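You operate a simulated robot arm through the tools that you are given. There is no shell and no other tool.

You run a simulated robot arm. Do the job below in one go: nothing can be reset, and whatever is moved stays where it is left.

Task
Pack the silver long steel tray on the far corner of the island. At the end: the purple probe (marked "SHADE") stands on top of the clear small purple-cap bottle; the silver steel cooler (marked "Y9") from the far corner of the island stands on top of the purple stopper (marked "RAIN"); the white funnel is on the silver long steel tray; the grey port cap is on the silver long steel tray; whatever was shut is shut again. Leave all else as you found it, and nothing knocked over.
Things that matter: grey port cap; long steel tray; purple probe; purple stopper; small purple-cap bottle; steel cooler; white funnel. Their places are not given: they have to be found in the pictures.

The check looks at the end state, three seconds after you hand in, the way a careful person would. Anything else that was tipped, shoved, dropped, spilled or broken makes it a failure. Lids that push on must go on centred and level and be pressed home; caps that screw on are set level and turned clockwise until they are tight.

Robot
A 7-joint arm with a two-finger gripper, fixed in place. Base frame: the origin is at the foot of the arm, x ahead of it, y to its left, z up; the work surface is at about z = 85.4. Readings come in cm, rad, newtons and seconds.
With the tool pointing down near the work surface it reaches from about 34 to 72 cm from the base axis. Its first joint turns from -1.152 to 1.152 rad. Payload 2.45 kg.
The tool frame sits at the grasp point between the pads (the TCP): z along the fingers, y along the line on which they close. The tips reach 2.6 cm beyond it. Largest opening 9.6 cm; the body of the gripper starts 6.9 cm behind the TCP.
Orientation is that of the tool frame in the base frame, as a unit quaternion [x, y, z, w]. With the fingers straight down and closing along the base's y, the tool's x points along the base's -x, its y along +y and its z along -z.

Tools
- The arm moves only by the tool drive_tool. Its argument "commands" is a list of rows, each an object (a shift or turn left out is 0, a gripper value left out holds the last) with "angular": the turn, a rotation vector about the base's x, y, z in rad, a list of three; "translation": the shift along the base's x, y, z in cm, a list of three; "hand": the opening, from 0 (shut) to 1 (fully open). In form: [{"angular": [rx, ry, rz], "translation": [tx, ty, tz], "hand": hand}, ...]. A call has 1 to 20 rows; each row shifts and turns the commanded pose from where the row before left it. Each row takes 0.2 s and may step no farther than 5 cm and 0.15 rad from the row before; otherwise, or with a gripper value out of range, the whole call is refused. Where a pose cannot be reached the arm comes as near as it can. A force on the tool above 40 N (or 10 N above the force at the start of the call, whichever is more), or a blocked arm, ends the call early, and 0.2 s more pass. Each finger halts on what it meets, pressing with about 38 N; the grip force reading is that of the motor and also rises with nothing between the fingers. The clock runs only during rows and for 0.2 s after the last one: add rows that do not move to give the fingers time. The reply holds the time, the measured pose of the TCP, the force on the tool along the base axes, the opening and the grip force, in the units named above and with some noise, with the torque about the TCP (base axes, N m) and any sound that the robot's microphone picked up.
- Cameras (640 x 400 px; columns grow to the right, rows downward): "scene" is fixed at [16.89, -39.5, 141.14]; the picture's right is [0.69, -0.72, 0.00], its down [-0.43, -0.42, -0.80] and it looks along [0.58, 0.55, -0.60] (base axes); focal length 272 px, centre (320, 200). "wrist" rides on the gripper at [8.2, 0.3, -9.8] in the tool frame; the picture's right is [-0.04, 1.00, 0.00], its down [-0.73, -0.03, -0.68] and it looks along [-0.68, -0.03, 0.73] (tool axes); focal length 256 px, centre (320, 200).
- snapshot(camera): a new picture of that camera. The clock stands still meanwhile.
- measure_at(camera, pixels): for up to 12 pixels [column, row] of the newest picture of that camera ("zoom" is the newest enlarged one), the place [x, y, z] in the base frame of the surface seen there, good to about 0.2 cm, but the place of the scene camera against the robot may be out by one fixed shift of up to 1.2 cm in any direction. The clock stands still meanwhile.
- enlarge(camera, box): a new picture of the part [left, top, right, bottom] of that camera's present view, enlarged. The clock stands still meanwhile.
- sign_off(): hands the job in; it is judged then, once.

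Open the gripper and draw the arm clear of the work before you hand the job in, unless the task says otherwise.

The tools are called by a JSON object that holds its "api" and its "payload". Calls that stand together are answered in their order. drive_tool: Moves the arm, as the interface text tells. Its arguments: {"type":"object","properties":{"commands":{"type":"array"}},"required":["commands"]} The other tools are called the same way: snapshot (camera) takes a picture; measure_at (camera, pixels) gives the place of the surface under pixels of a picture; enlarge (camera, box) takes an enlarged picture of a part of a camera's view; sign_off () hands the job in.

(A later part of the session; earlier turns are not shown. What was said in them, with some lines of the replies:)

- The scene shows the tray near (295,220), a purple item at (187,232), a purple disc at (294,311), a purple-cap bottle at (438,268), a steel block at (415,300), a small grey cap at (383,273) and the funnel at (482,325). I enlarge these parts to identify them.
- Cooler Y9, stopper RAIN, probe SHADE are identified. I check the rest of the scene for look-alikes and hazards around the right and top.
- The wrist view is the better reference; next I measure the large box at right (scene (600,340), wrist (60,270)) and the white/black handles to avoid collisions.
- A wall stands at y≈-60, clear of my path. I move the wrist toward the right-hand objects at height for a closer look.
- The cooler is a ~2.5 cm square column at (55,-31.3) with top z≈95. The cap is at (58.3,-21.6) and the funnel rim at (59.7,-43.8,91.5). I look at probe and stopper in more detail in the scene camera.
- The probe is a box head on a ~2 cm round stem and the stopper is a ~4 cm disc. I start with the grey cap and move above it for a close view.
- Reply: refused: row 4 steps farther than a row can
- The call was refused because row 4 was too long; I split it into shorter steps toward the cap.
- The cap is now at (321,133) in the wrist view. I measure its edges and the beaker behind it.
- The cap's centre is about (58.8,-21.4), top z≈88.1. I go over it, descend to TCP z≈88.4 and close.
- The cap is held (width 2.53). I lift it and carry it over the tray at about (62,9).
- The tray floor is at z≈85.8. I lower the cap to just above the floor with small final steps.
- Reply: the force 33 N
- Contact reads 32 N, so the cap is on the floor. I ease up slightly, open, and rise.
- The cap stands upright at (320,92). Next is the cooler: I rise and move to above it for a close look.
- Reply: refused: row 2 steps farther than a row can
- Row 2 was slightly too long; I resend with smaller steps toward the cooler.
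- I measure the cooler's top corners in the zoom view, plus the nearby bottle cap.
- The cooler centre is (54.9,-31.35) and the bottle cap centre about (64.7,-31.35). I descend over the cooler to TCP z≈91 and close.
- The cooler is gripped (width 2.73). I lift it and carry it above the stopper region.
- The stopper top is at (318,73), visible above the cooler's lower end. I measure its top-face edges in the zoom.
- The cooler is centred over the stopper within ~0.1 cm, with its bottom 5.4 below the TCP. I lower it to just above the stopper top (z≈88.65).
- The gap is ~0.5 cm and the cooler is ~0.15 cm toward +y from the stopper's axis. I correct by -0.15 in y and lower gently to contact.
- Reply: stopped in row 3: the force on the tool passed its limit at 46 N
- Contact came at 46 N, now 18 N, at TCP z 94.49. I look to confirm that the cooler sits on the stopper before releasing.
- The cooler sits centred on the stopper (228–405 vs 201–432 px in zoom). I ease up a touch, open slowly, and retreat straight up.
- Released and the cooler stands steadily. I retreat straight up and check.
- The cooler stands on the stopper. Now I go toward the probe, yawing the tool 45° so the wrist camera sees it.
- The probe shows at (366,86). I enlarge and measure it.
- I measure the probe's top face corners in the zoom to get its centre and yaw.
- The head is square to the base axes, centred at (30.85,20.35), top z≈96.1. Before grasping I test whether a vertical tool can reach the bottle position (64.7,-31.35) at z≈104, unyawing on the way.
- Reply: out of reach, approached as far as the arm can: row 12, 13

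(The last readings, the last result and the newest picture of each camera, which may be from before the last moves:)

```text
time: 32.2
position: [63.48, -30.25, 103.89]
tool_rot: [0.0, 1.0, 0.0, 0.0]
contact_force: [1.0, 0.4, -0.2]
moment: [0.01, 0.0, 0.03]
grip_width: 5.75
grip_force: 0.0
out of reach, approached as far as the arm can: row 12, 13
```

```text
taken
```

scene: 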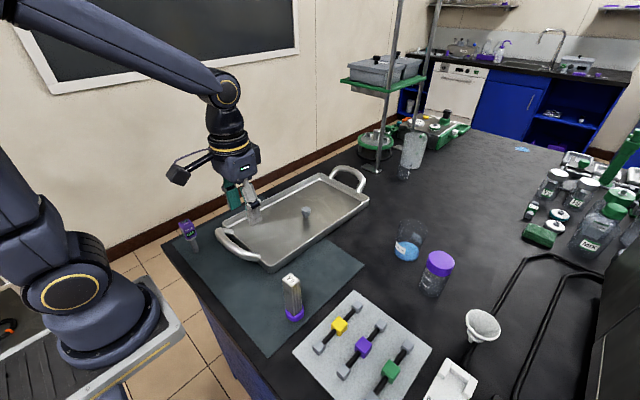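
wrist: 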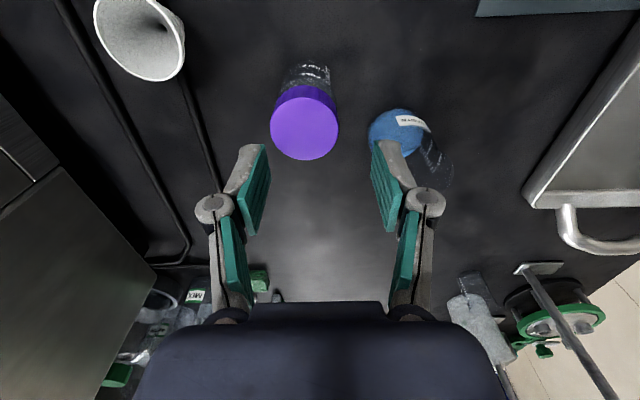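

The arm got to r≈70.3 (limited only higher up). I measure the bottle cap and try the remaining ~1.6 cm outward.

{"api": "measure_at", "payload": {"camera": "wrist", "pixels": [[305, 128], [305, 100], [305, 158], [272, 128], [336, 128], [283, 105], [327, 105], [283, 151], [327, 151]]}}

{"api": "drive_tool", "payload": {"commands": [{"translation": [0.6, -0.55, 0]}, {"translation": [0.6, -0.55, 0]}, {"translation": [0, 0, 0]}]}}

```text
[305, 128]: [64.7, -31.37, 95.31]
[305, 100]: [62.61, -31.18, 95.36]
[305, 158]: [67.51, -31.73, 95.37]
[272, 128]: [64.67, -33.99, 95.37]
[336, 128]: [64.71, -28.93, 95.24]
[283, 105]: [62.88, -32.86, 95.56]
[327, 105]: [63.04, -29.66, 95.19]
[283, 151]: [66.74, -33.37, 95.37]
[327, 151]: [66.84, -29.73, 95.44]
```

```text
time: 33.0
position: [63.58, -30.81, 103.66]
tool_rot: [-0.001, 1.0, 0.0, 0.0]
contact_force: [0.7, -0.6, -0.2]
moment: [-0.02, -0.01, 0.01]
grip_width: 5.78
grip_force: 0.0
out of reach, approached as far as the arm can: row 1, 2
```

The cap's centre is about (64.95,-31.4), r≈72.2, ~1.5 cm beyond vertical reach at this height. I test with a small tilt about base y (tips outward), still 5 cm above the cap.

{"api": "drive_tool", "payload": {"commands": [{"translation": [0, 0, 0], "angular": [0, -0.1, 0]}, {"translation": [0.7, -0.3, 0], "angular": [0, -0.05, 0]}, {"translation": [0.6, -0.3, 0]}, {"translation": [0, 0, 0]}, {"translation": [0, 0, 0]}]}}

```text
time: 34.2
position: [64.93, -31.53, 103.66]
tool_rot: [-0.001, 0.997, 0.0, 0.075]
contact_force: [0.4, -0.3, -0.2]
moment: [0.03, -0.03, 0.0]
grip_width: 5.78
grip_force: 0.0
```

With a 0.15 rad tilt the arm reaches over the cap. Since I am here, I'll do the funnel first; I move back to get a close look at it and undo the tilt.

{"api": "drive_tool", "payload": {"commands": [{"translation": [-3.5, -2, 0], "angular": [0, 0.075, 0]}, {"translation": [-3.5, -2.5, 0], "angular": [0, 0.075, 0]}, {"translation": [-3, -3, 0]}, {"translation": [-3, -3, 0]}, {"translation": [-1, -1.8, 0], "hand": 0.8}, {"translation": [0, 0, 0]}, {"translation": [0, 0, 0]}]}}

{"api": "snapshot", "payload": {"camera": "wrist"}}

{"api": "enlarge", "payload": {"camera": "wrist", "box": [260, 40, 400, 180]}}

{"api": "enlarge", "payload": {"camera": "scene", "box": [450, 295, 515, 355]}}

```text
time: 35.8
position: [50.99, -43.73, 103.64]
tool_rot: [-0.001, 1.0, 0.0, 0.0]
contact_force: [0.7, 0.2, 0.5]
moment: [0.01, 0.03, 0.01]
grip_width: 7.65
grip_force: 0.0
```

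```text
taken
```

wrist: 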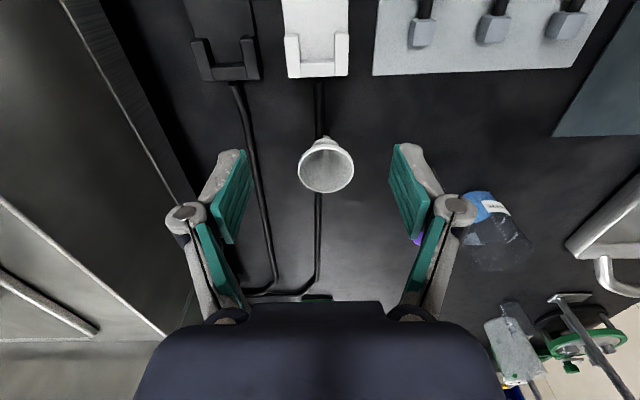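

```text
2.86 times, centred on (330, 110) of wrist
```

zoom: 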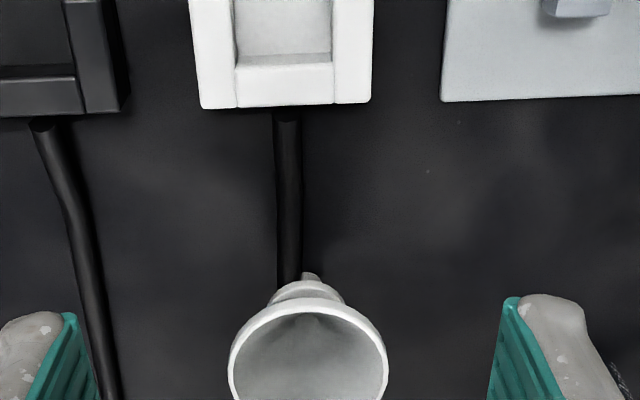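

```text
6.67 times, centred on (482, 325) of scene
```

zoom: 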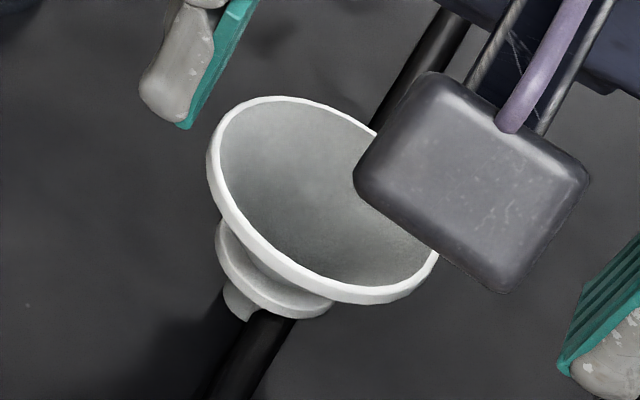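

The funnel's rim is at (326,164). I measure rim points around it and the collar/stem.

{"api": "measure_at", "payload": {"camera": "wrist", "pixels": [[299, 164], [352, 164], [326, 148], [326, 190], [306, 150], [345, 150], [306, 184], [346, 184], [326, 170], [326, 141], [325, 137], [326, 165]]}}

{"api": "enlarge", "payload": {"camera": "wrist", "box": [280, 120, 370, 200]}}

```text
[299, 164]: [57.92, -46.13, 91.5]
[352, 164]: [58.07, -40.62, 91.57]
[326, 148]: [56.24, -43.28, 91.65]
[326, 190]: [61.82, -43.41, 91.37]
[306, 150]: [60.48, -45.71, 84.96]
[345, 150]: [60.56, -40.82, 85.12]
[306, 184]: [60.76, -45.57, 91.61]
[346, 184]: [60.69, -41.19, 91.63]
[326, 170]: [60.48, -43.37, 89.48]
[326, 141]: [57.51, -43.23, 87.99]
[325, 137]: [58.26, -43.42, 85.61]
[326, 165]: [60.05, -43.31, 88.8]
```

```text
5.00 times, centred on (325, 160) of wrist
```

zoom: 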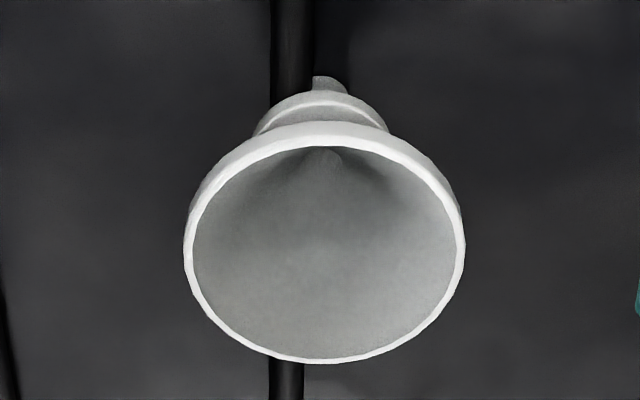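

The rim is level at z≈91.55, centre (59.05,-43.4), diameter ~5.5. I tilt 0.25 rad outward, move above it, and stop a few cm high to check.

{"api": "drive_tool", "payload": {"commands": [{"translation": [0, 0, 0], "angular": [0, -0.125, 0], "hand": 0.9}, {"translation": [0, 0, 0], "angular": [0, -0.125, 0]}, {"translation": [4, 0.2, 0]}, {"translation": [4.06, 0.15, 0]}, {"translation": [0, 0, -4]}, {"translation": [0, 0, -3]}, {"translation": [0, 0, 0]}, {"translation": [0, 0, 0]}]}}

{"api": "snapshot", "payload": {"camera": "wrist"}}

{"api": "enlarge", "payload": {"camera": "scene", "box": [420, 250, 540, 360]}}

```text
time: 37.6
position: [59.15, -43.26, 96.54]
tool_rot: [0.0, 0.992, 0.0, 0.124]
contact_force: [-0.4, -0.2, -0.5]
moment: [0.0, -0.02, -0.01]
grip_width: 8.62
grip_force: 0.1
```

```text
taken
```

wrist: 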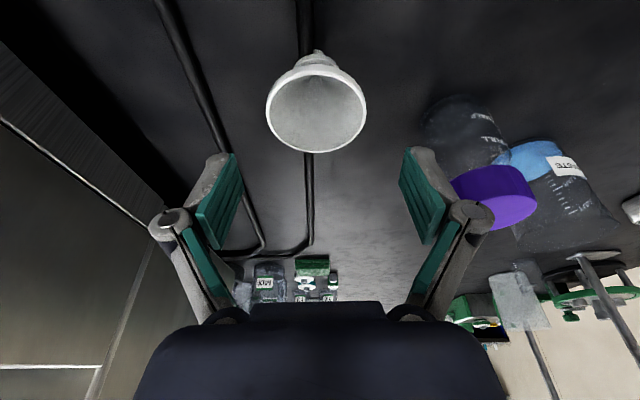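

```text
3.64 times, centred on (480, 305) of scene
```

zoom: 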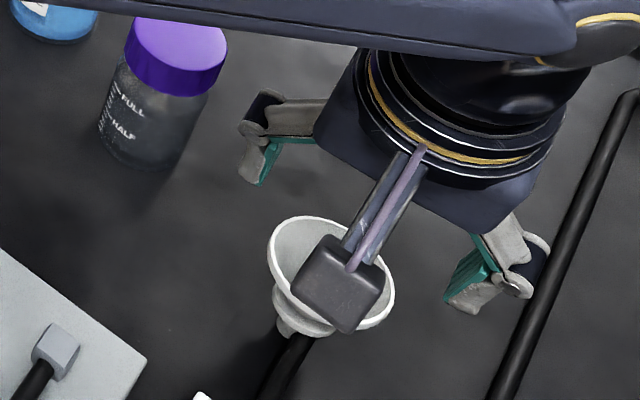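

I'm over the funnel with the tilt; I re-measure rim points for lateral alignment.

{"api": "measure_at", "payload": {"camera": "wrist", "pixels": [[269, 110], [364, 110], [316, 71], [318, 150], [275, 87], [356, 87], [275, 130], [358, 130]]}}

```text
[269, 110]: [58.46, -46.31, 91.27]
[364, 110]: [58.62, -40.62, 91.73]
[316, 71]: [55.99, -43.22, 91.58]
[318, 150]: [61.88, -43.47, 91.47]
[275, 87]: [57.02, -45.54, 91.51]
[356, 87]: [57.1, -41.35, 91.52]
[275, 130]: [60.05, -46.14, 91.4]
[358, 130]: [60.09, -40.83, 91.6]
```

The rim centre is (58.95,-43.45). I shift slightly, descend to z≈91.0, and close gently onto the rim.

{"api": "drive_tool", "payload": {"commands": [{"translation": [-0.18, -0.18, -3]}, {"translation": [0, 0, -2.4]}, {"translation": [0, 0, 0]}, {"hand": 0.75}, {"hand": 0.65}, {"hand": 0.6}, {"hand": 0.55}, {"hand": 0.5}, {"hand": 0.5}]}}

{"api": "snapshot", "payload": {"camera": "wrist"}}

{"api": "enlarge", "payload": {"camera": "scene", "box": [420, 250, 540, 360]}}

```text
time: 39.6
position: [59.01, -43.8, 91.17]
tool_rot: [-0.001, 0.992, 0.0, 0.124]
contact_force: [-1.0, -0.2, 0.9]
moment: [-0.02, 0.04, -0.01]
grip_width: 5.76
grip_force: 38.2
```

```text
taken
```

wrist: 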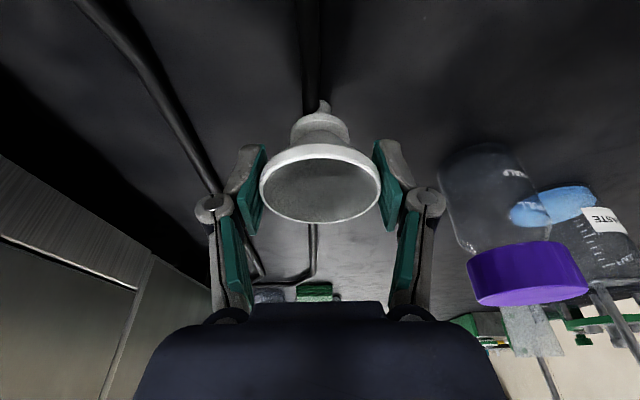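

```text
3.64 times, centred on (480, 305) of scene
```

zoom: 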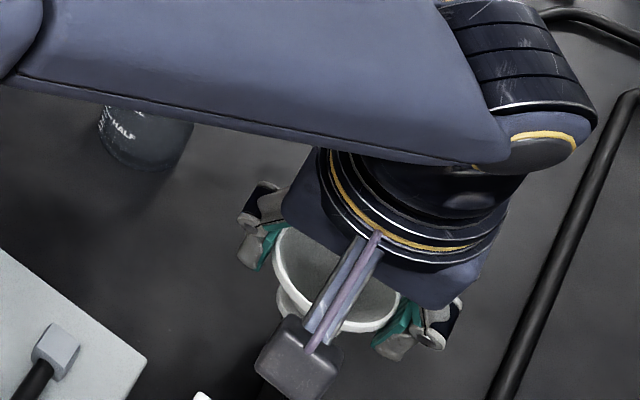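

The rim is gripped (width 5.76, 38 N). I lift straight up and check that the funnel hangs upright.

{"api": "drive_tool", "payload": {"commands": [{"translation": [0, 0, 2]}, {"translation": [0, 0, 3]}, {"translation": [-1, 0, 4]}, {"translation": [-1, 0, 3]}, {"translation": [0, 0, 0]}, {"translation": [0, 0, 0]}]}}

{"api": "snapshot", "payload": {"camera": "wrist"}}

{"api": "snapshot", "payload": {"camera": "scene"}}

```text
time: 41.0
position: [56.85, -43.68, 103.09]
tool_rot: [-0.001, 0.992, 0.0, 0.125]
contact_force: [0.4, -0.3, -0.3]
moment: [-0.01, 0.0, -0.01]
grip_width: 5.78
grip_force: 38.3
```

```text
taken
```

wrist: 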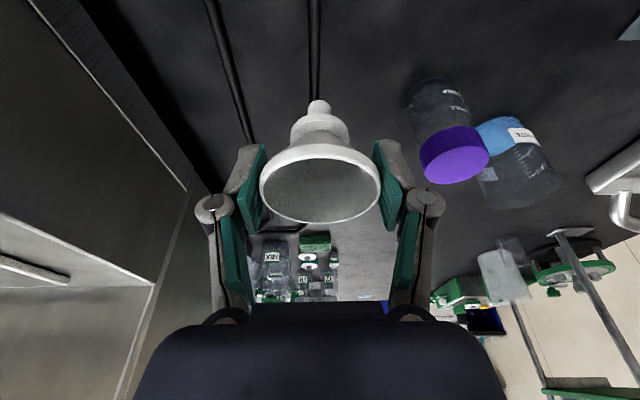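

```text
taken
```

scene: 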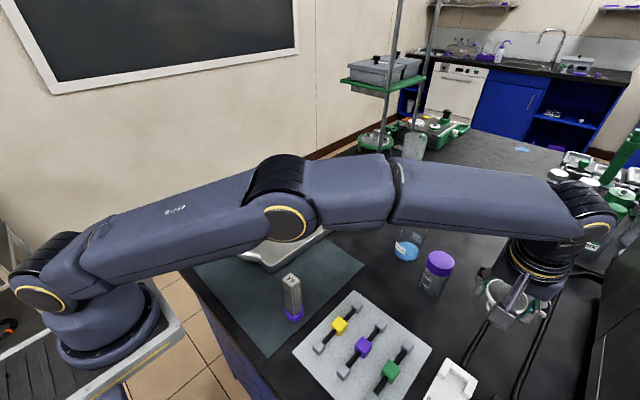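

The funnel hangs upright. I raise it further and swing over to the tray at about (52,12), keeping the tilt.

{"api": "drive_tool", "payload": {"commands": [{"translation": [0, 0, 4]}, {"translation": [-0.4, 4, 1]}, {"translation": [-0.4, 4.6, 0]}, {"translation": [-0.4, 4.6, 0]}, {"translation": [-0.4, 4.6, 0]}, {"translation": [-0.4, 4.6, 0]}, {"translation": [-0.4, 4.6, 0]}, {"translation": [-0.4, 4.6, 0]}, {"translation": [-0.4, 4.6, 0]}, {"translation": [-0.4, 4.6, 0]}, {"translation": [-0.4, 4.6, 0]}, {"translation": [-0.4, 4.6, 0]}, {"translation": [-0.4, 4.6, 0]}, {"translation": [0, 1.1, 0]}, {"translation": [0, 0, 0]}, {"translation": [0, 0, 0]}]}}

{"api": "snapshot", "payload": {"camera": "wrist"}}

{"api": "snapshot", "payload": {"camera": "scene"}}

```text
time: 44.4
position: [52.19, 12.13, 108.16]
tool_rot: [-0.001, 0.992, 0.0, 0.124]
contact_force: [0.5, 0.6, -0.6]
moment: [0.02, -0.02, 0.01]
grip_width: 5.76
grip_force: 38.4
```

```text
taken
```

wrist: 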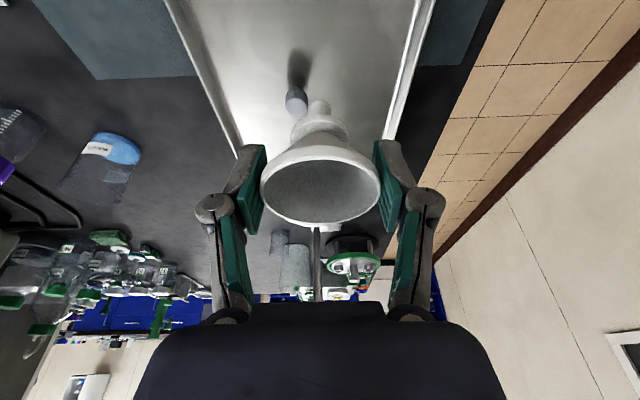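

```text
taken
```

scene: 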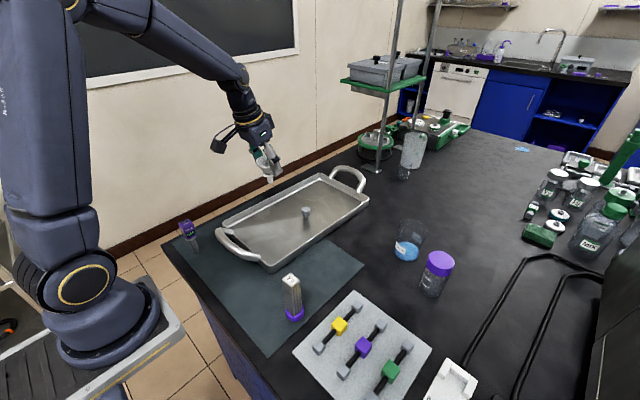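

The funnel is over the clear part of the tray floor. I lower it to about 0.5 cm above expected contact (TCP z≈91.6).

{"api": "drive_tool", "payload": {"commands": [{"translation": [0, 0, -4.5]}, {"translation": [0, 0, -4.5]}, {"translation": [0, 0, -4]}, {"translation": [0, 0, -3]}, {"translation": [0, 0, 0]}, {"translation": [0, 0, 0]}]}}

{"api": "snapshot", "payload": {"camera": "wrist"}}

{"api": "enlarge", "payload": {"camera": "scene", "box": [230, 160, 330, 260]}}

```text
time: 45.8
position: [52.11, 12.09, 91.98]
tool_rot: [-0.001, 0.992, 0.0, 0.125]
contact_force: [0.7, -0.4, 1.0]
moment: [-0.02, -0.03, 0.0]
grip_width: 5.76
grip_force: 38.3
```

```text
taken
```

wrist: 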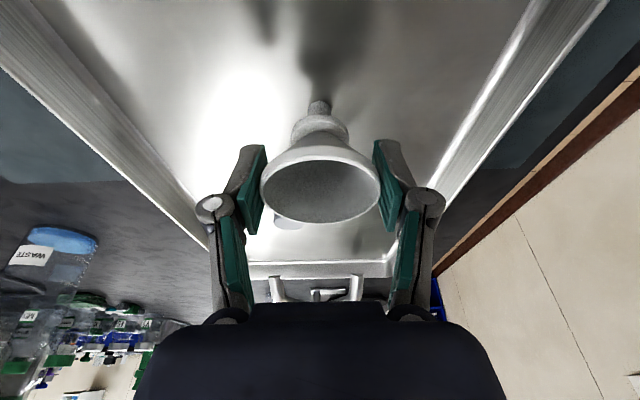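

```text
4.00 times, centred on (280, 210) of scene
```

zoom: 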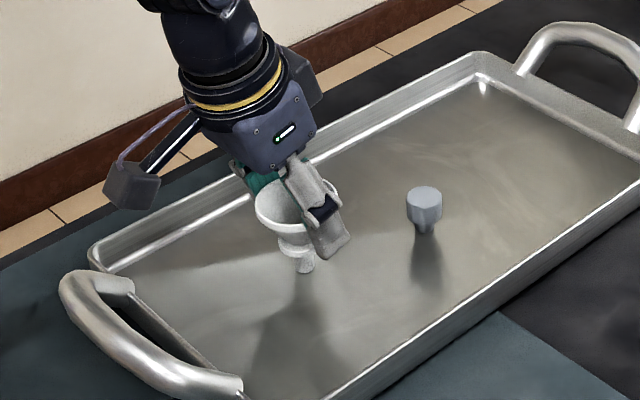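

The stem tip is just above the floor. I lower in 0.1 cm steps and watch the force.

{"api": "drive_tool", "payload": {"commands": [{"translation": [0, 0, -0.1]}, {"translation": [0, 0, -0.1]}, {"translation": [0, 0, -0.1]}, {"translation": [0, 0, 0]}]}}

```text
time: 46.8
position: [52.13, 11.96, 91.85]
tool_rot: [-0.001, 0.992, 0.0, 0.124]
contact_force: [-4.2, -0.7, 14.7]
moment: [-0.09, 0.2, 0.01]
grip_width: 5.75
grip_force: 38.0
```

Contact reads 14.7 N, so the stem is on the floor. I relax slightly and open in small increments, then look before retreating.

{"api": "drive_tool", "payload": {"commands": [{"translation": [0, 0, 0.06]}, {"translation": [0, 0, 0]}, {"hand": 0.62}, {"hand": 0.66}, {"hand": 0.72}, {"hand": 0.8}, {"hand": 0.9}, {"hand": 0.9}]}}

{"api": "snapshot", "payload": {"camera": "wrist"}}

{"api": "enlarge", "payload": {"camera": "scene", "box": [230, 160, 330, 260]}}

```text
time: 48.6
position: [52.09, 12.09, 92.07]
tool_rot: [-0.001, 0.992, 0.0, 0.125]
contact_force: [-0.4, 0.3, 0.3]
moment: [-0.02, -0.03, -0.03]
grip_width: 8.66
grip_force: 0.1
```

```text
taken
```

wrist: 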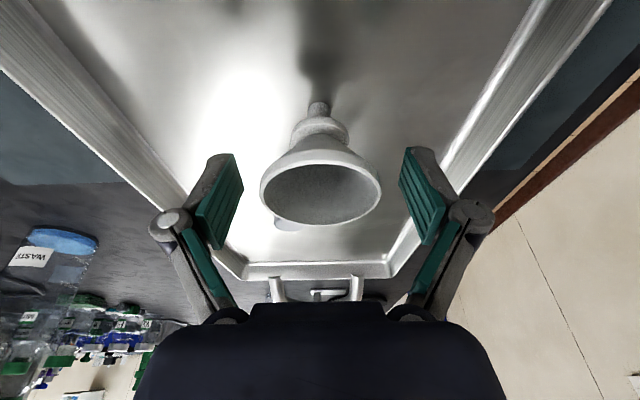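

```text
4.00 times, centred on (280, 210) of scene
```

zoom: 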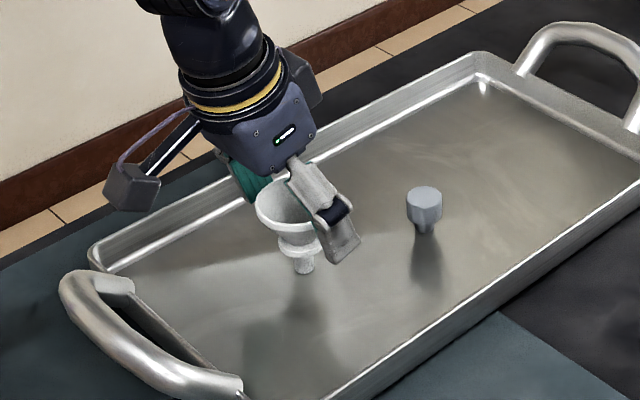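

The funnel stands upright on the tray. I retreat straight up, reduce the tilt to 0.15, and head above the probe.

{"api": "drive_tool", "payload": {"commands": [{"translation": [0, 0, 2]}, {"translation": [0, 0, 4]}, {"translation": [0, 0, 5]}, {"translation": [0, 0, 4]}, {"translation": [-4, 1.7, 0], "angular": [0, 0.1, 0], "hand": 0.6}, {"translation": [-4, 1.7, 0]}, {"translation": [-4, 1.7, 0]}, {"translation": [-4, 1.7, 0]}, {"translation": [-4, 1.46, 0]}, {"translation": [-1.24, 0, 0]}, {"translation": [0, 0, 0]}, {"translation": [0, 0, 0]}]}}

{"api": "snapshot", "payload": {"camera": "wrist"}}

{"api": "snapshot", "payload": {"camera": "scene"}}

```text
time: 51.2
position: [30.92, 20.31, 106.79]
tool_rot: [-0.001, 0.997, 0.0, 0.075]
contact_force: [0.6, 0.6, -0.5]
moment: [0.01, -0.02, 0.01]
grip_width: 5.77
grip_force: 0.0
```

```text
taken
```

wrist: 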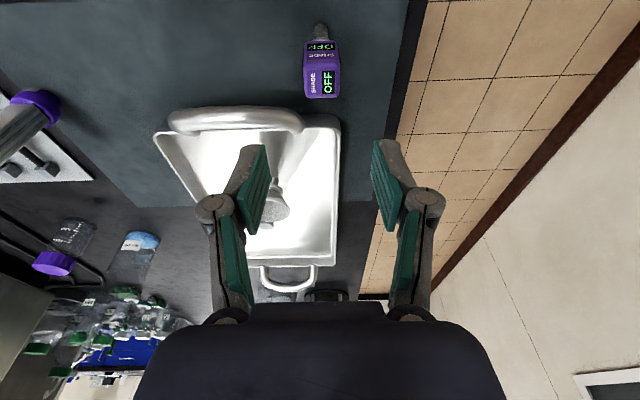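

```text
taken
```

scene: 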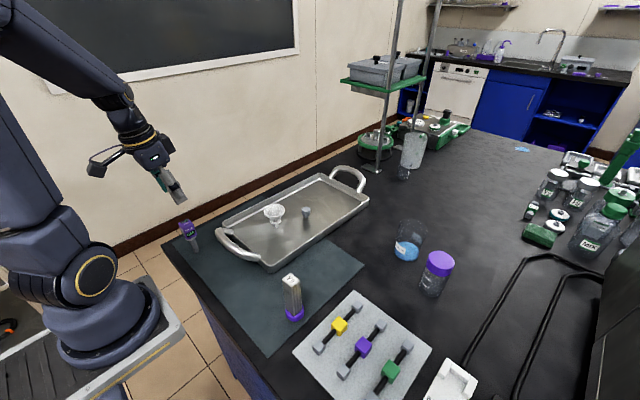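

The pose with tilt is reachable above the probe, whose top is at (322,82). I measure its corners once more from here.

{"api": "enlarge", "payload": {"camera": "wrist", "box": [285, 20, 365, 110]}}

{"api": "measure_at", "payload": {"camera": "zoom", "pixels": [[320, 290], [256, 300], [403, 300], [320, 210], [320, 370], [262, 200], [395, 200], [325, 60], [325, 32]]}}

```text
4.44 times, centred on (325, 65) of wrist
```

zoom: 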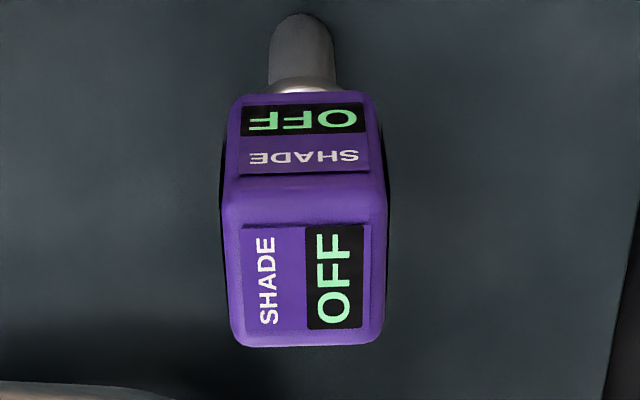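

```text
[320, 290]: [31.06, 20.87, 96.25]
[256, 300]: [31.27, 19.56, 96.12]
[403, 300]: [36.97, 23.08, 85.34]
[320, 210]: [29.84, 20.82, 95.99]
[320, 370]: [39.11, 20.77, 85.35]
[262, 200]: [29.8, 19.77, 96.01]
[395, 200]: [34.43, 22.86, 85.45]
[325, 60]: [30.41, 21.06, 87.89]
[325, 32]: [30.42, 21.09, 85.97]
```

I measure more points on the top face edges to fix the centre.

{"api": "measure_at", "payload": {"camera": "zoom", "pixels": [[307, 268], [234, 268], [380, 268], [307, 205], [307, 338], [240, 330], [372, 330], [290, 60], [275, 60], [330, 60], [300, 130]]}}

```text
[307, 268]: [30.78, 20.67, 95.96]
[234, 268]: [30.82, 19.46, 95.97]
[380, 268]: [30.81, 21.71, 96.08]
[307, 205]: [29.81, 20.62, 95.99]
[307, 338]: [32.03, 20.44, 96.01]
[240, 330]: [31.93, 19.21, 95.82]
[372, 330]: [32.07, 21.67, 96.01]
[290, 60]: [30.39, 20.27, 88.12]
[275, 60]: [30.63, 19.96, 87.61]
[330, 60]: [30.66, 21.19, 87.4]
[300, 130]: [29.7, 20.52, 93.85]
```

The head centre is (30.9,20.55), about 2.5 cm square. I descend to TCP z≈91.8 and close on the head.

{"api": "drive_tool", "payload": {"commands": [{"translation": [0, 0.2, -4]}, {"translation": [0, 0, -4]}, {"translation": [0, 0, -4]}, {"translation": [0, 0, -3]}, {"translation": [0, 0, 0]}, {"hand": 0.5}, {"hand": 0.4}, {"hand": 0.3}, {"hand": 0.2}, {"hand": 0.15}, {"hand": 0.15}]}}

{"api": "snapshot", "payload": {"camera": "wrist"}}

{"api": "enlarge", "payload": {"camera": "scene", "box": [140, 190, 240, 270]}}

```text
time: 53.6
position: [30.63, 20.36, 92.02]
tool_rot: [-0.001, 0.997, -0.001, 0.075]
contact_force: [-0.3, 0.6, 0.8]
moment: [0.01, 0.0, 0.01]
grip_width: 2.57
grip_force: 37.9
```

```text
taken
```

wrist: 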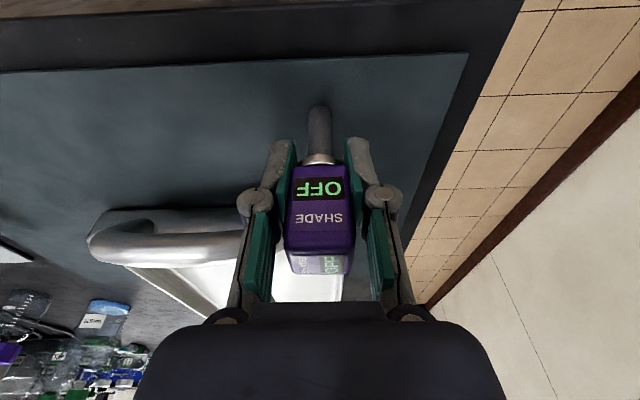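

```text
5.00 times, centred on (190, 230) of scene
```

zoom: 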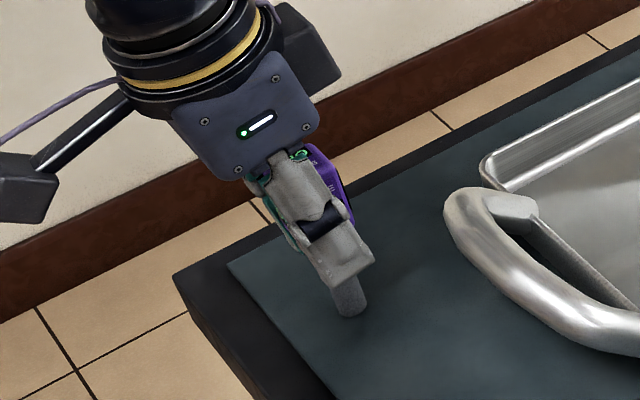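

The probe head is gripped (2.57 cm). I lift it high and carry it toward the bottle, stopping short at about (58,-28).

{"api": "drive_tool", "payload": {"commands": [{"translation": [0, 0, 2]}, {"translation": [0, 0, 4]}, {"translation": [0, 0, 4]}, {"translation": [0, 0, 4]}, {"translation": [0, 0, 4]}, {"translation": [2.28, -4.03, 0]}, {"translation": [2.28, -4.03, 0]}, {"translation": [2.28, -4.03, 0]}, {"translation": [2.28, -4.03, 0]}, {"translation": [2.28, -4.03, 0]}, {"translation": [2.28, -4.03, 0]}, {"translation": [2.28, -4.03, 0]}, {"translation": [2.28, -4.03, 0]}, {"translation": [2.28, -4.03, 0]}, {"translation": [2.28, -4.03, 0]}, {"translation": [2.28, -4.03, 0]}, {"translation": [2.28, -4.03, 0]}, {"translation": [0, 0, 0]}, {"translation": [0, 0, 0]}]}}

{"api": "snapshot", "payload": {"camera": "wrist"}}

{"api": "snapshot", "payload": {"camera": "scene"}}

```text
time: 57.6
position: [58.17, -27.71, 109.85]
tool_rot: [-0.001, 0.997, 0.0, 0.075]
contact_force: [-0.1, -1.0, -0.4]
moment: [0.01, -0.02, 0.0]
grip_width: 2.59
grip_force: 38.1
```

```text
taken
```

wrist: 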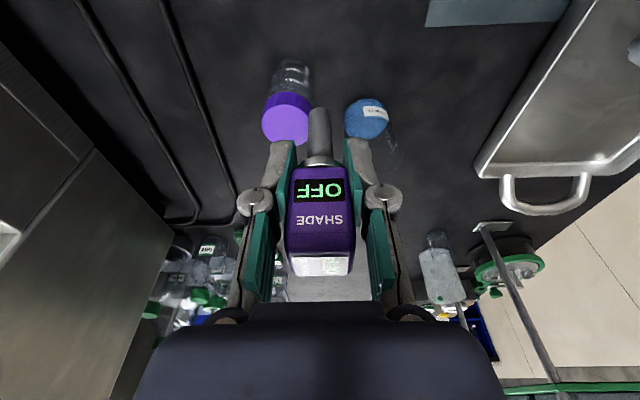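

```text
taken
```

scene: 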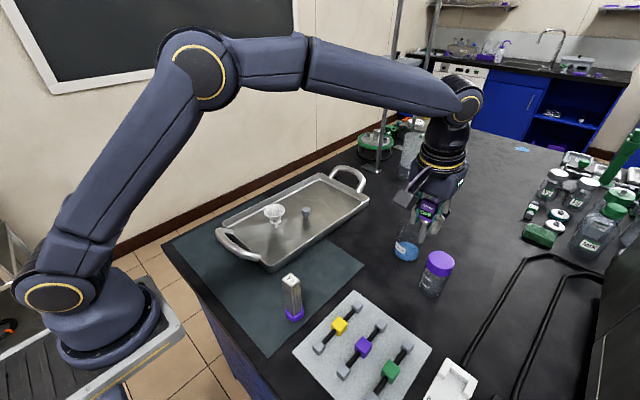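

I measure the stem's lower end near (319,110) to get its offset from the TCP, plus the cap from here.

{"api": "enlarge", "payload": {"camera": "wrist", "box": [260, 80, 380, 180]}}

{"api": "measure_at", "payload": {"camera": "wrist", "pixels": [[319, 111], [311, 114], [328, 114], [319, 125], [318, 145], [286, 123], [265, 123], [308, 123], [286, 108], [286, 143]]}}

```text
4.00 times, centred on (320, 130) of wrist
```

zoom: 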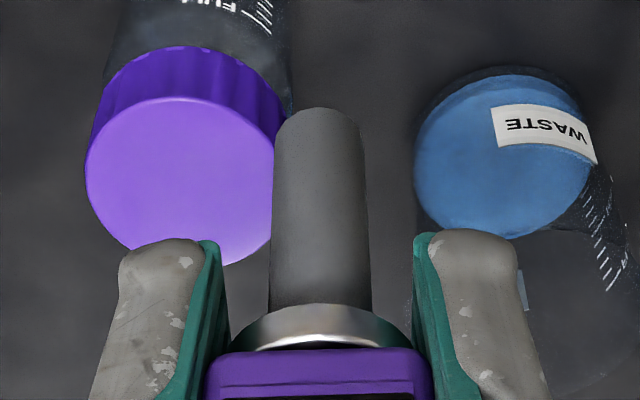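

```text
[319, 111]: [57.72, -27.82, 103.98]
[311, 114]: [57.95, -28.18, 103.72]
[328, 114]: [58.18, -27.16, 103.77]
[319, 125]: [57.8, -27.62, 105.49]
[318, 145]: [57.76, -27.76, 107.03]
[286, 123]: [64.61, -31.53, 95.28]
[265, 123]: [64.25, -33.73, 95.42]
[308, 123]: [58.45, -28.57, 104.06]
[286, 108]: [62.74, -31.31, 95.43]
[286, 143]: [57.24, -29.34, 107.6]
```

The stem axis is about (58.5,-27.7), 0.3 beyond the TCP in x, and its bottom 6.6 below the TCP. I move so the stem is over the cap centre, ~3.5 cm above it.

{"api": "drive_tool", "payload": {"commands": [{"translation": [0, 0, -4.2]}, {"translation": [2.2, -1.25, 0]}, {"translation": [2.2, -1.25, 0]}, {"translation": [2.1, -1.2, 0]}, {"translation": [0, 0, 0]}, {"translation": [0, 0, 0]}]}}

{"api": "snapshot", "payload": {"camera": "wrist"}}

{"api": "enlarge", "payload": {"camera": "wrist", "box": [260, 80, 380, 180]}}

{"api": "enlarge", "payload": {"camera": "scene", "box": [390, 200, 490, 310]}}

```text
time: 59.0
position: [64.55, -31.49, 105.63]
tool_rot: [-0.001, 0.997, 0.0, 0.075]
contact_force: [-0.1, 0.0, -0.7]
moment: [0.01, -0.01, 0.01]
grip_width: 2.55
grip_force: 38.0
```

```text
taken
```

wrist: 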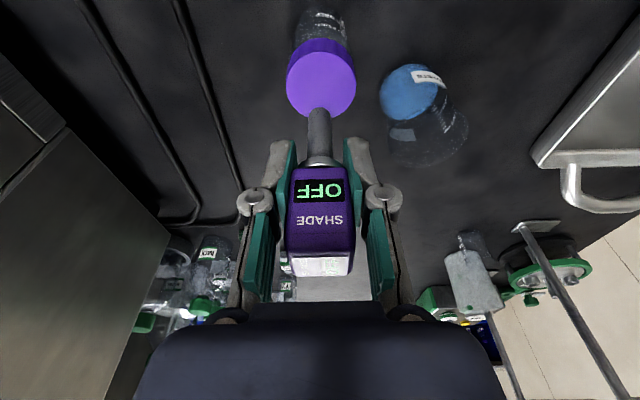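

```text
4.00 times, centred on (320, 130) of wrist
```

zoom: 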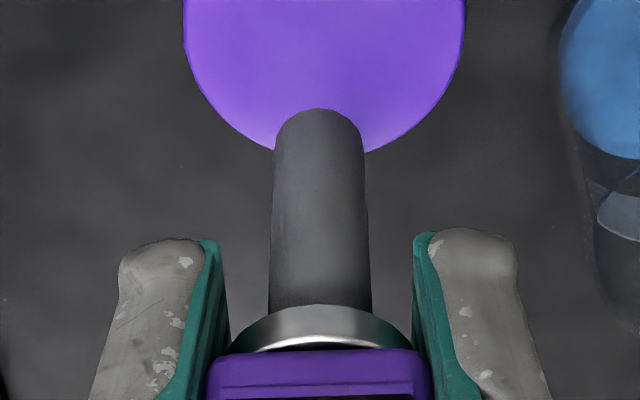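

```text
3.64 times, centred on (440, 255) of scene
```

zoom: 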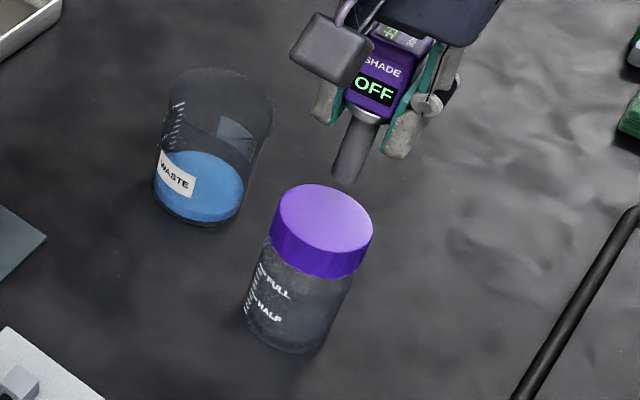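

I re-measure the cap top and stem bottom from this pose.

{"api": "measure_at", "payload": {"camera": "wrist", "pixels": [[321, 85], [289, 85], [354, 85], [321, 56], [300, 110], [343, 110], [320, 112], [311, 115], [328, 115], [321, 52]]}}

```text
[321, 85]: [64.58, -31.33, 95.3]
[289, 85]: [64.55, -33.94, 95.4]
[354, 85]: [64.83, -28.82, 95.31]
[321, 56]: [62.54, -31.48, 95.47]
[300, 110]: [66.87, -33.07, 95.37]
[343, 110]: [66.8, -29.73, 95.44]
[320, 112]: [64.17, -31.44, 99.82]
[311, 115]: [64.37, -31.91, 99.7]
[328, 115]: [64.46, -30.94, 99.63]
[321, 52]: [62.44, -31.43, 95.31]
```

The stem axis (≈65.0,-31.43) matches the cap centre (64.95,-31.4). I lower to about 0.4 cm above contact, then look.

{"api": "drive_tool", "payload": {"commands": [{"translation": [0, 0, -2]}, {"translation": [0, 0, -1.2]}, {"translation": [0, 0, 0]}, {"translation": [0, 0, 0]}]}}

{"api": "enlarge", "payload": {"camera": "wrist", "box": [260, 60, 380, 180]}}

{"api": "enlarge", "payload": {"camera": "scene", "box": [400, 210, 480, 310]}}

```text
time: 60.0
position: [64.62, -31.56, 102.44]
tool_rot: [-0.001, 0.997, 0.0, 0.076]
contact_force: [0.3, -0.6, -1.1]
moment: [0.01, -0.01, -0.01]
grip_width: 2.57
grip_force: 38.3
```

```text
3.33 times, centred on (320, 120) of wrist
```

zoom: 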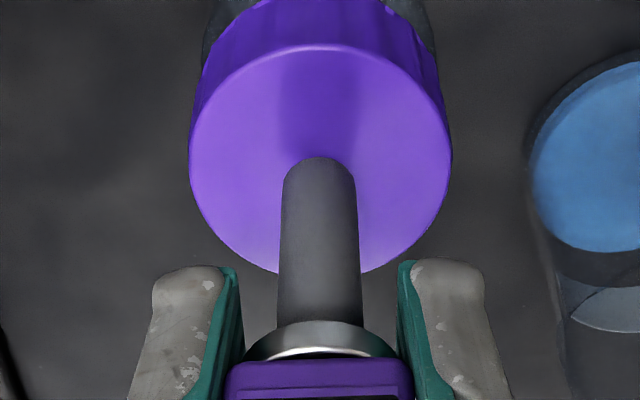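

```text
4.00 times, centred on (440, 260) of scene
```

zoom: 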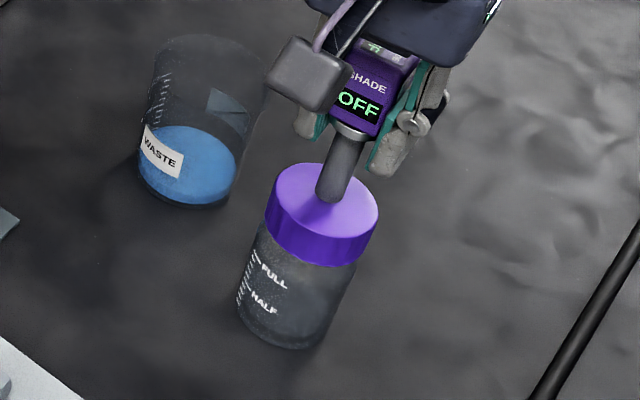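

The stem is above the cap, roughly centred. I lower in 0.1 cm steps until light contact.

{"api": "drive_tool", "payload": {"commands": [{"translation": [0, 0, -0.1]}, {"translation": [0, 0, -0.1]}, {"translation": [0, 0, -0.1]}, {"translation": [0, 0, 0]}]}}

```text
time: 61.0
position: [64.66, -31.57, 102.26]
tool_rot: [-0.002, 0.997, 0.0, 0.075]
contact_force: [-0.4, 0.0, -1.0]
moment: [-0.02, 0.02, -0.01]
grip_width: 2.57
grip_force: 38.0
```

No contact yet; I continue down in small steps.

{"api": "drive_tool", "payload": {"commands": [{"translation": [0, 0, -0.08]}, {"translation": [0, 0, -0.08]}, {"translation": [0, 0, 0]}]}}

```text
time: 61.8
position: [64.71, -31.48, 102.05]
tool_rot: [-0.001, 0.997, 0.0, 0.075]
contact_force: [-0.5, 0.0, -0.3]
moment: [0.01, 0.01, 0.02]
grip_width: 2.61
grip_force: 38.3
```

The force is still ~0 (weight about 0.9 N possibly beginning to unload). I take two more small steps.

{"api": "drive_tool", "payload": {"commands": [{"translation": [0, 0, -0.06]}, {"translation": [0, 0, 0]}]}}

{"api": "enlarge", "payload": {"camera": "scene", "box": [410, 220, 470, 300]}}

```text
time: 62.4
position: [64.61, -31.43, 101.98]
tool_rot: [0.0, 0.997, 0.0, 0.075]
contact_force: [-0.2, 0.0, -0.4]
moment: [0.0, 0.0, -0.04]
grip_width: 2.6
grip_force: 38.5
```

```text
5.00 times, centred on (440, 260) of scene
```

zoom: 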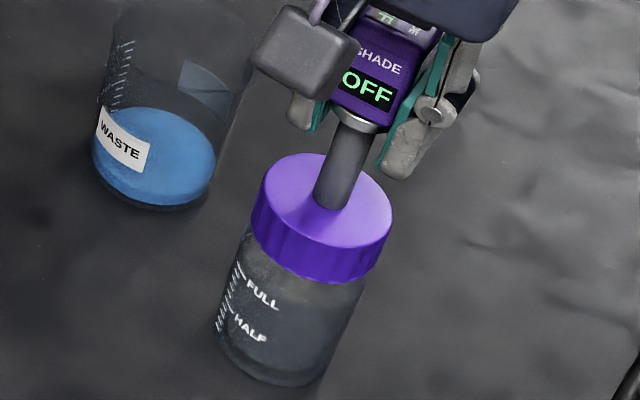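

The stem end looks almost on the cap. I step down a little more and watch the force.

{"api": "drive_tool", "payload": {"commands": [{"translation": [0, 0, -0.06]}, {"translation": [0, 0, -0.05]}, {"translation": [0, 0, 0]}]}}

```text
time: 63.2
position: [64.77, -31.52, 101.99]
tool_rot: [0.0, 0.997, -0.002, 0.076]
contact_force: [0.0, -0.3, 5.8]
moment: [0.04, 0.07, 0.03]
grip_width: 2.63
grip_force: 37.7
```

Contact at 5.8 N. I open slowly while staying in place and look.

{"api": "drive_tool", "payload": {"commands": [{"hand": 0.3}, {"hand": 0.34}, {"hand": 0.4}, {"hand": 0.5}, {"hand": 0.6}, {"hand": 0.6}]}}

{"api": "enlarge", "payload": {"camera": "scene", "box": [410, 220, 470, 300]}}

{"api": "snapshot", "payload": {"camera": "wrist"}}

```text
time: 64.6
position: [64.66, -31.5, 101.8]
tool_rot: [-0.001, 0.997, 0.0, 0.075]
contact_force: [0.8, -0.4, -0.7]
moment: [0.0, 0.0, 0.02]
grip_width: 5.8
grip_force: 0.0
```

```text
5.00 times, centred on (440, 260) of scene
```

zoom: 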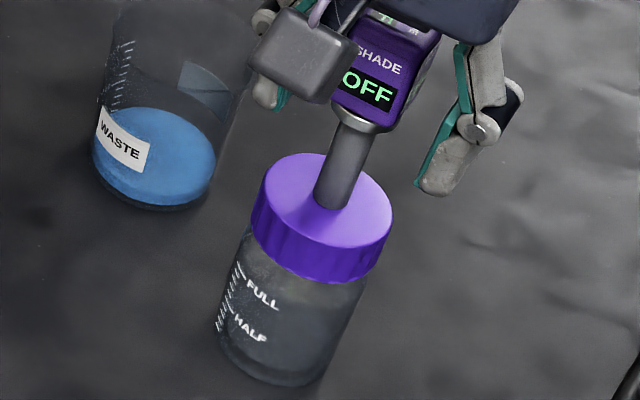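

```text
taken
```

wrist: 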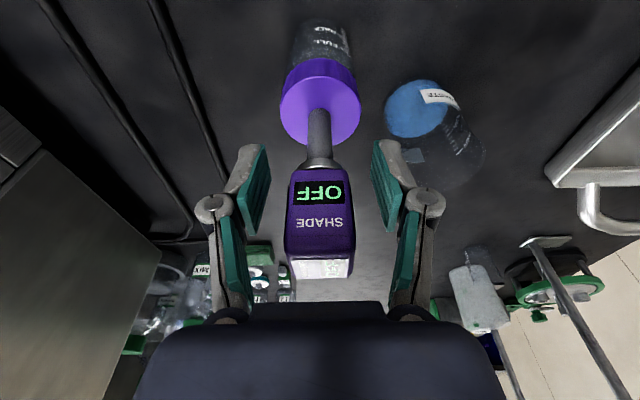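

The probe stands on the cap. I retreat up and back along the tool axis, clear of the head, and check.

{"api": "drive_tool", "payload": {"commands": [{"translation": [-0.4, 0, 1.2]}, {"translation": [-0.8, 0, 2]}, {"translation": [-1, 0, 2]}, {"translation": [-1.5, 0, 2.5]}, {"translation": [-3, 1, 2]}, {"translation": [-4, 2, 1]}, {"translation": [-4, 2.5, 0], "angular": [0, 0.075, 0]}, {"translation": [-4, 2.5, 0], "angular": [0, 0.075, 0]}, {"translation": [-4, 2.5, 0]}, {"translation": [-2, 4, 0]}, {"translation": [0, 4.5, 0]}, {"translation": [0, 4.5, 0]}, {"translation": [0, 4.5, 0]}, {"translation": [0, 4.5, 0]}, {"translation": [0, 0, 0]}]}}

{"api": "snapshot", "payload": {"camera": "scene"}}

{"api": "snapshot", "payload": {"camera": "wrist"}}

{"api": "enlarge", "payload": {"camera": "scene", "box": [250, 200, 470, 340]}}

```text
time: 67.8
position: [39.77, 0.97, 112.72]
tool_rot: [-0.001, 1.0, -0.001, 0.0]
contact_force: [-0.5, -0.2, -0.1]
moment: [-0.04, -0.04, 0.04]
grip_width: 5.76
grip_force: 0.1
```

```text
taken
```

scene: 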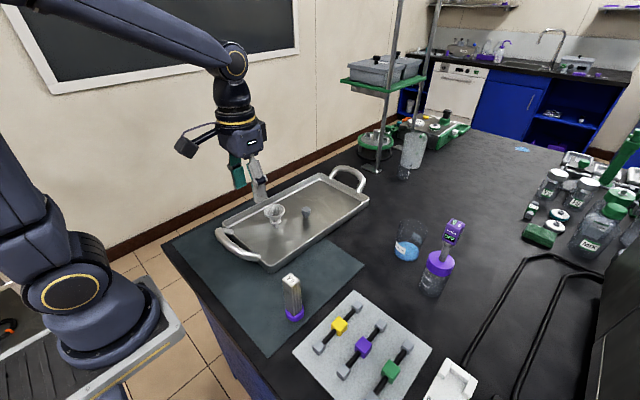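

```text
taken
```

wrist: 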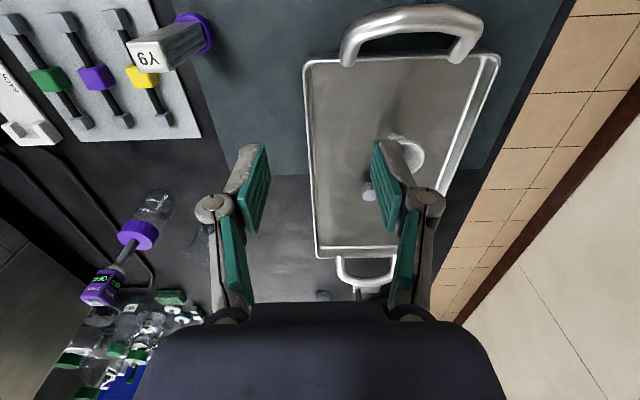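

```text
2.86 times, centred on (360, 270) of scene
```

zoom: 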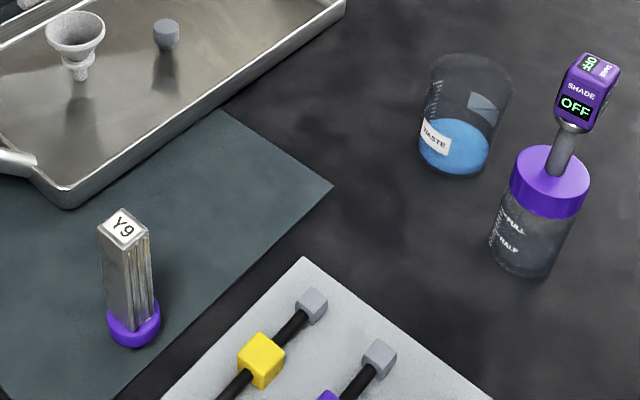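

All four placements look right: probe on the cap, cooler on the stopper, funnel and cap on the tray. I open the gripper fully and raise the arm to the start pose, then check once more.

{"api": "drive_tool", "payload": {"commands": [{"translation": [0, 0, 4], "hand": 1}, {"translation": [-1, 0.5, 4], "hand": 1}, {"translation": [-0.6, 0.4, 1.2]}, {"translation": [0, 0, 0]}, {"translation": [0, 0, 0]}, {"translation": [0, 0, 0]}, {"translation": [0, 0, 0]}]}}

{"api": "snapshot", "payload": {"camera": "scene"}}

{"api": "enlarge", "payload": {"camera": "scene", "box": [200, 160, 380, 330]}}

```text
time: 69.4
position: [38.34, 1.79, 121.87]
tool_rot: [0.0, 1.0, 0.0, -0.001]
contact_force: [0.1, 0.2, 0.5]
moment: [-0.01, -0.02, 0.0]
grip_width: 9.62
grip_force: 0.1
```

```text
taken
```

scene: 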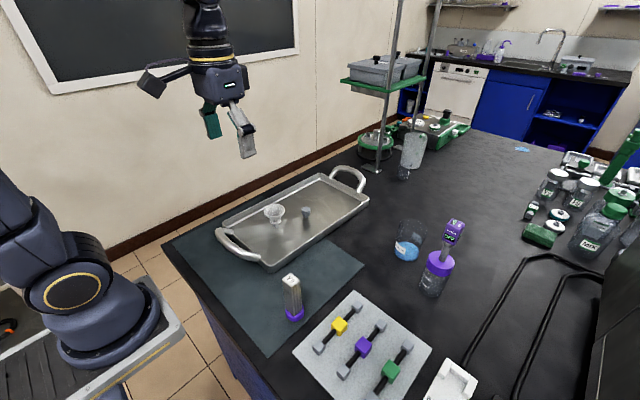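

```text
2.35 times, centred on (290, 245) of scene
```

zoom: 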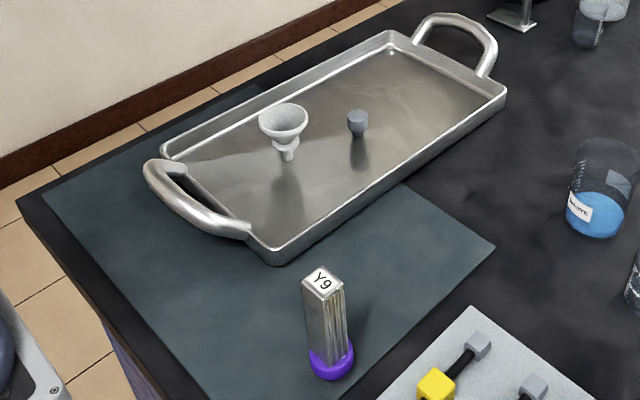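

Everything is in place and steady, and the arm is clear with the gripper open. I hand in the job.

{"api": "sign_off", "payload": {}}

```text
The job is handed in.
```

The job is handed in, and the last pictures show all four placements standing upright:

- **Probe:** the purple "SHADE" probe stands centred on the purple cap of the small bottle, still showing "OFF".
- **Cooler:** the "Y9" steel cooler stands centred on the purple "RAIN" stopper.
- **Funnel:** the white funnel stands on its stem on the steel tray.
- **Port cap:** the grey port cap stands on the same tray, about 10 cm from the funnel.

I opened nothing, so there was nothing to shut again. In the final pictures nothing else looks moved or knocked over. The arm is back at its starting pose with the gripper open.

While I set the cooler down, the force reached 46 N and stopped the arm. I checked the pictures before letting go, and the cooler has stood level since.
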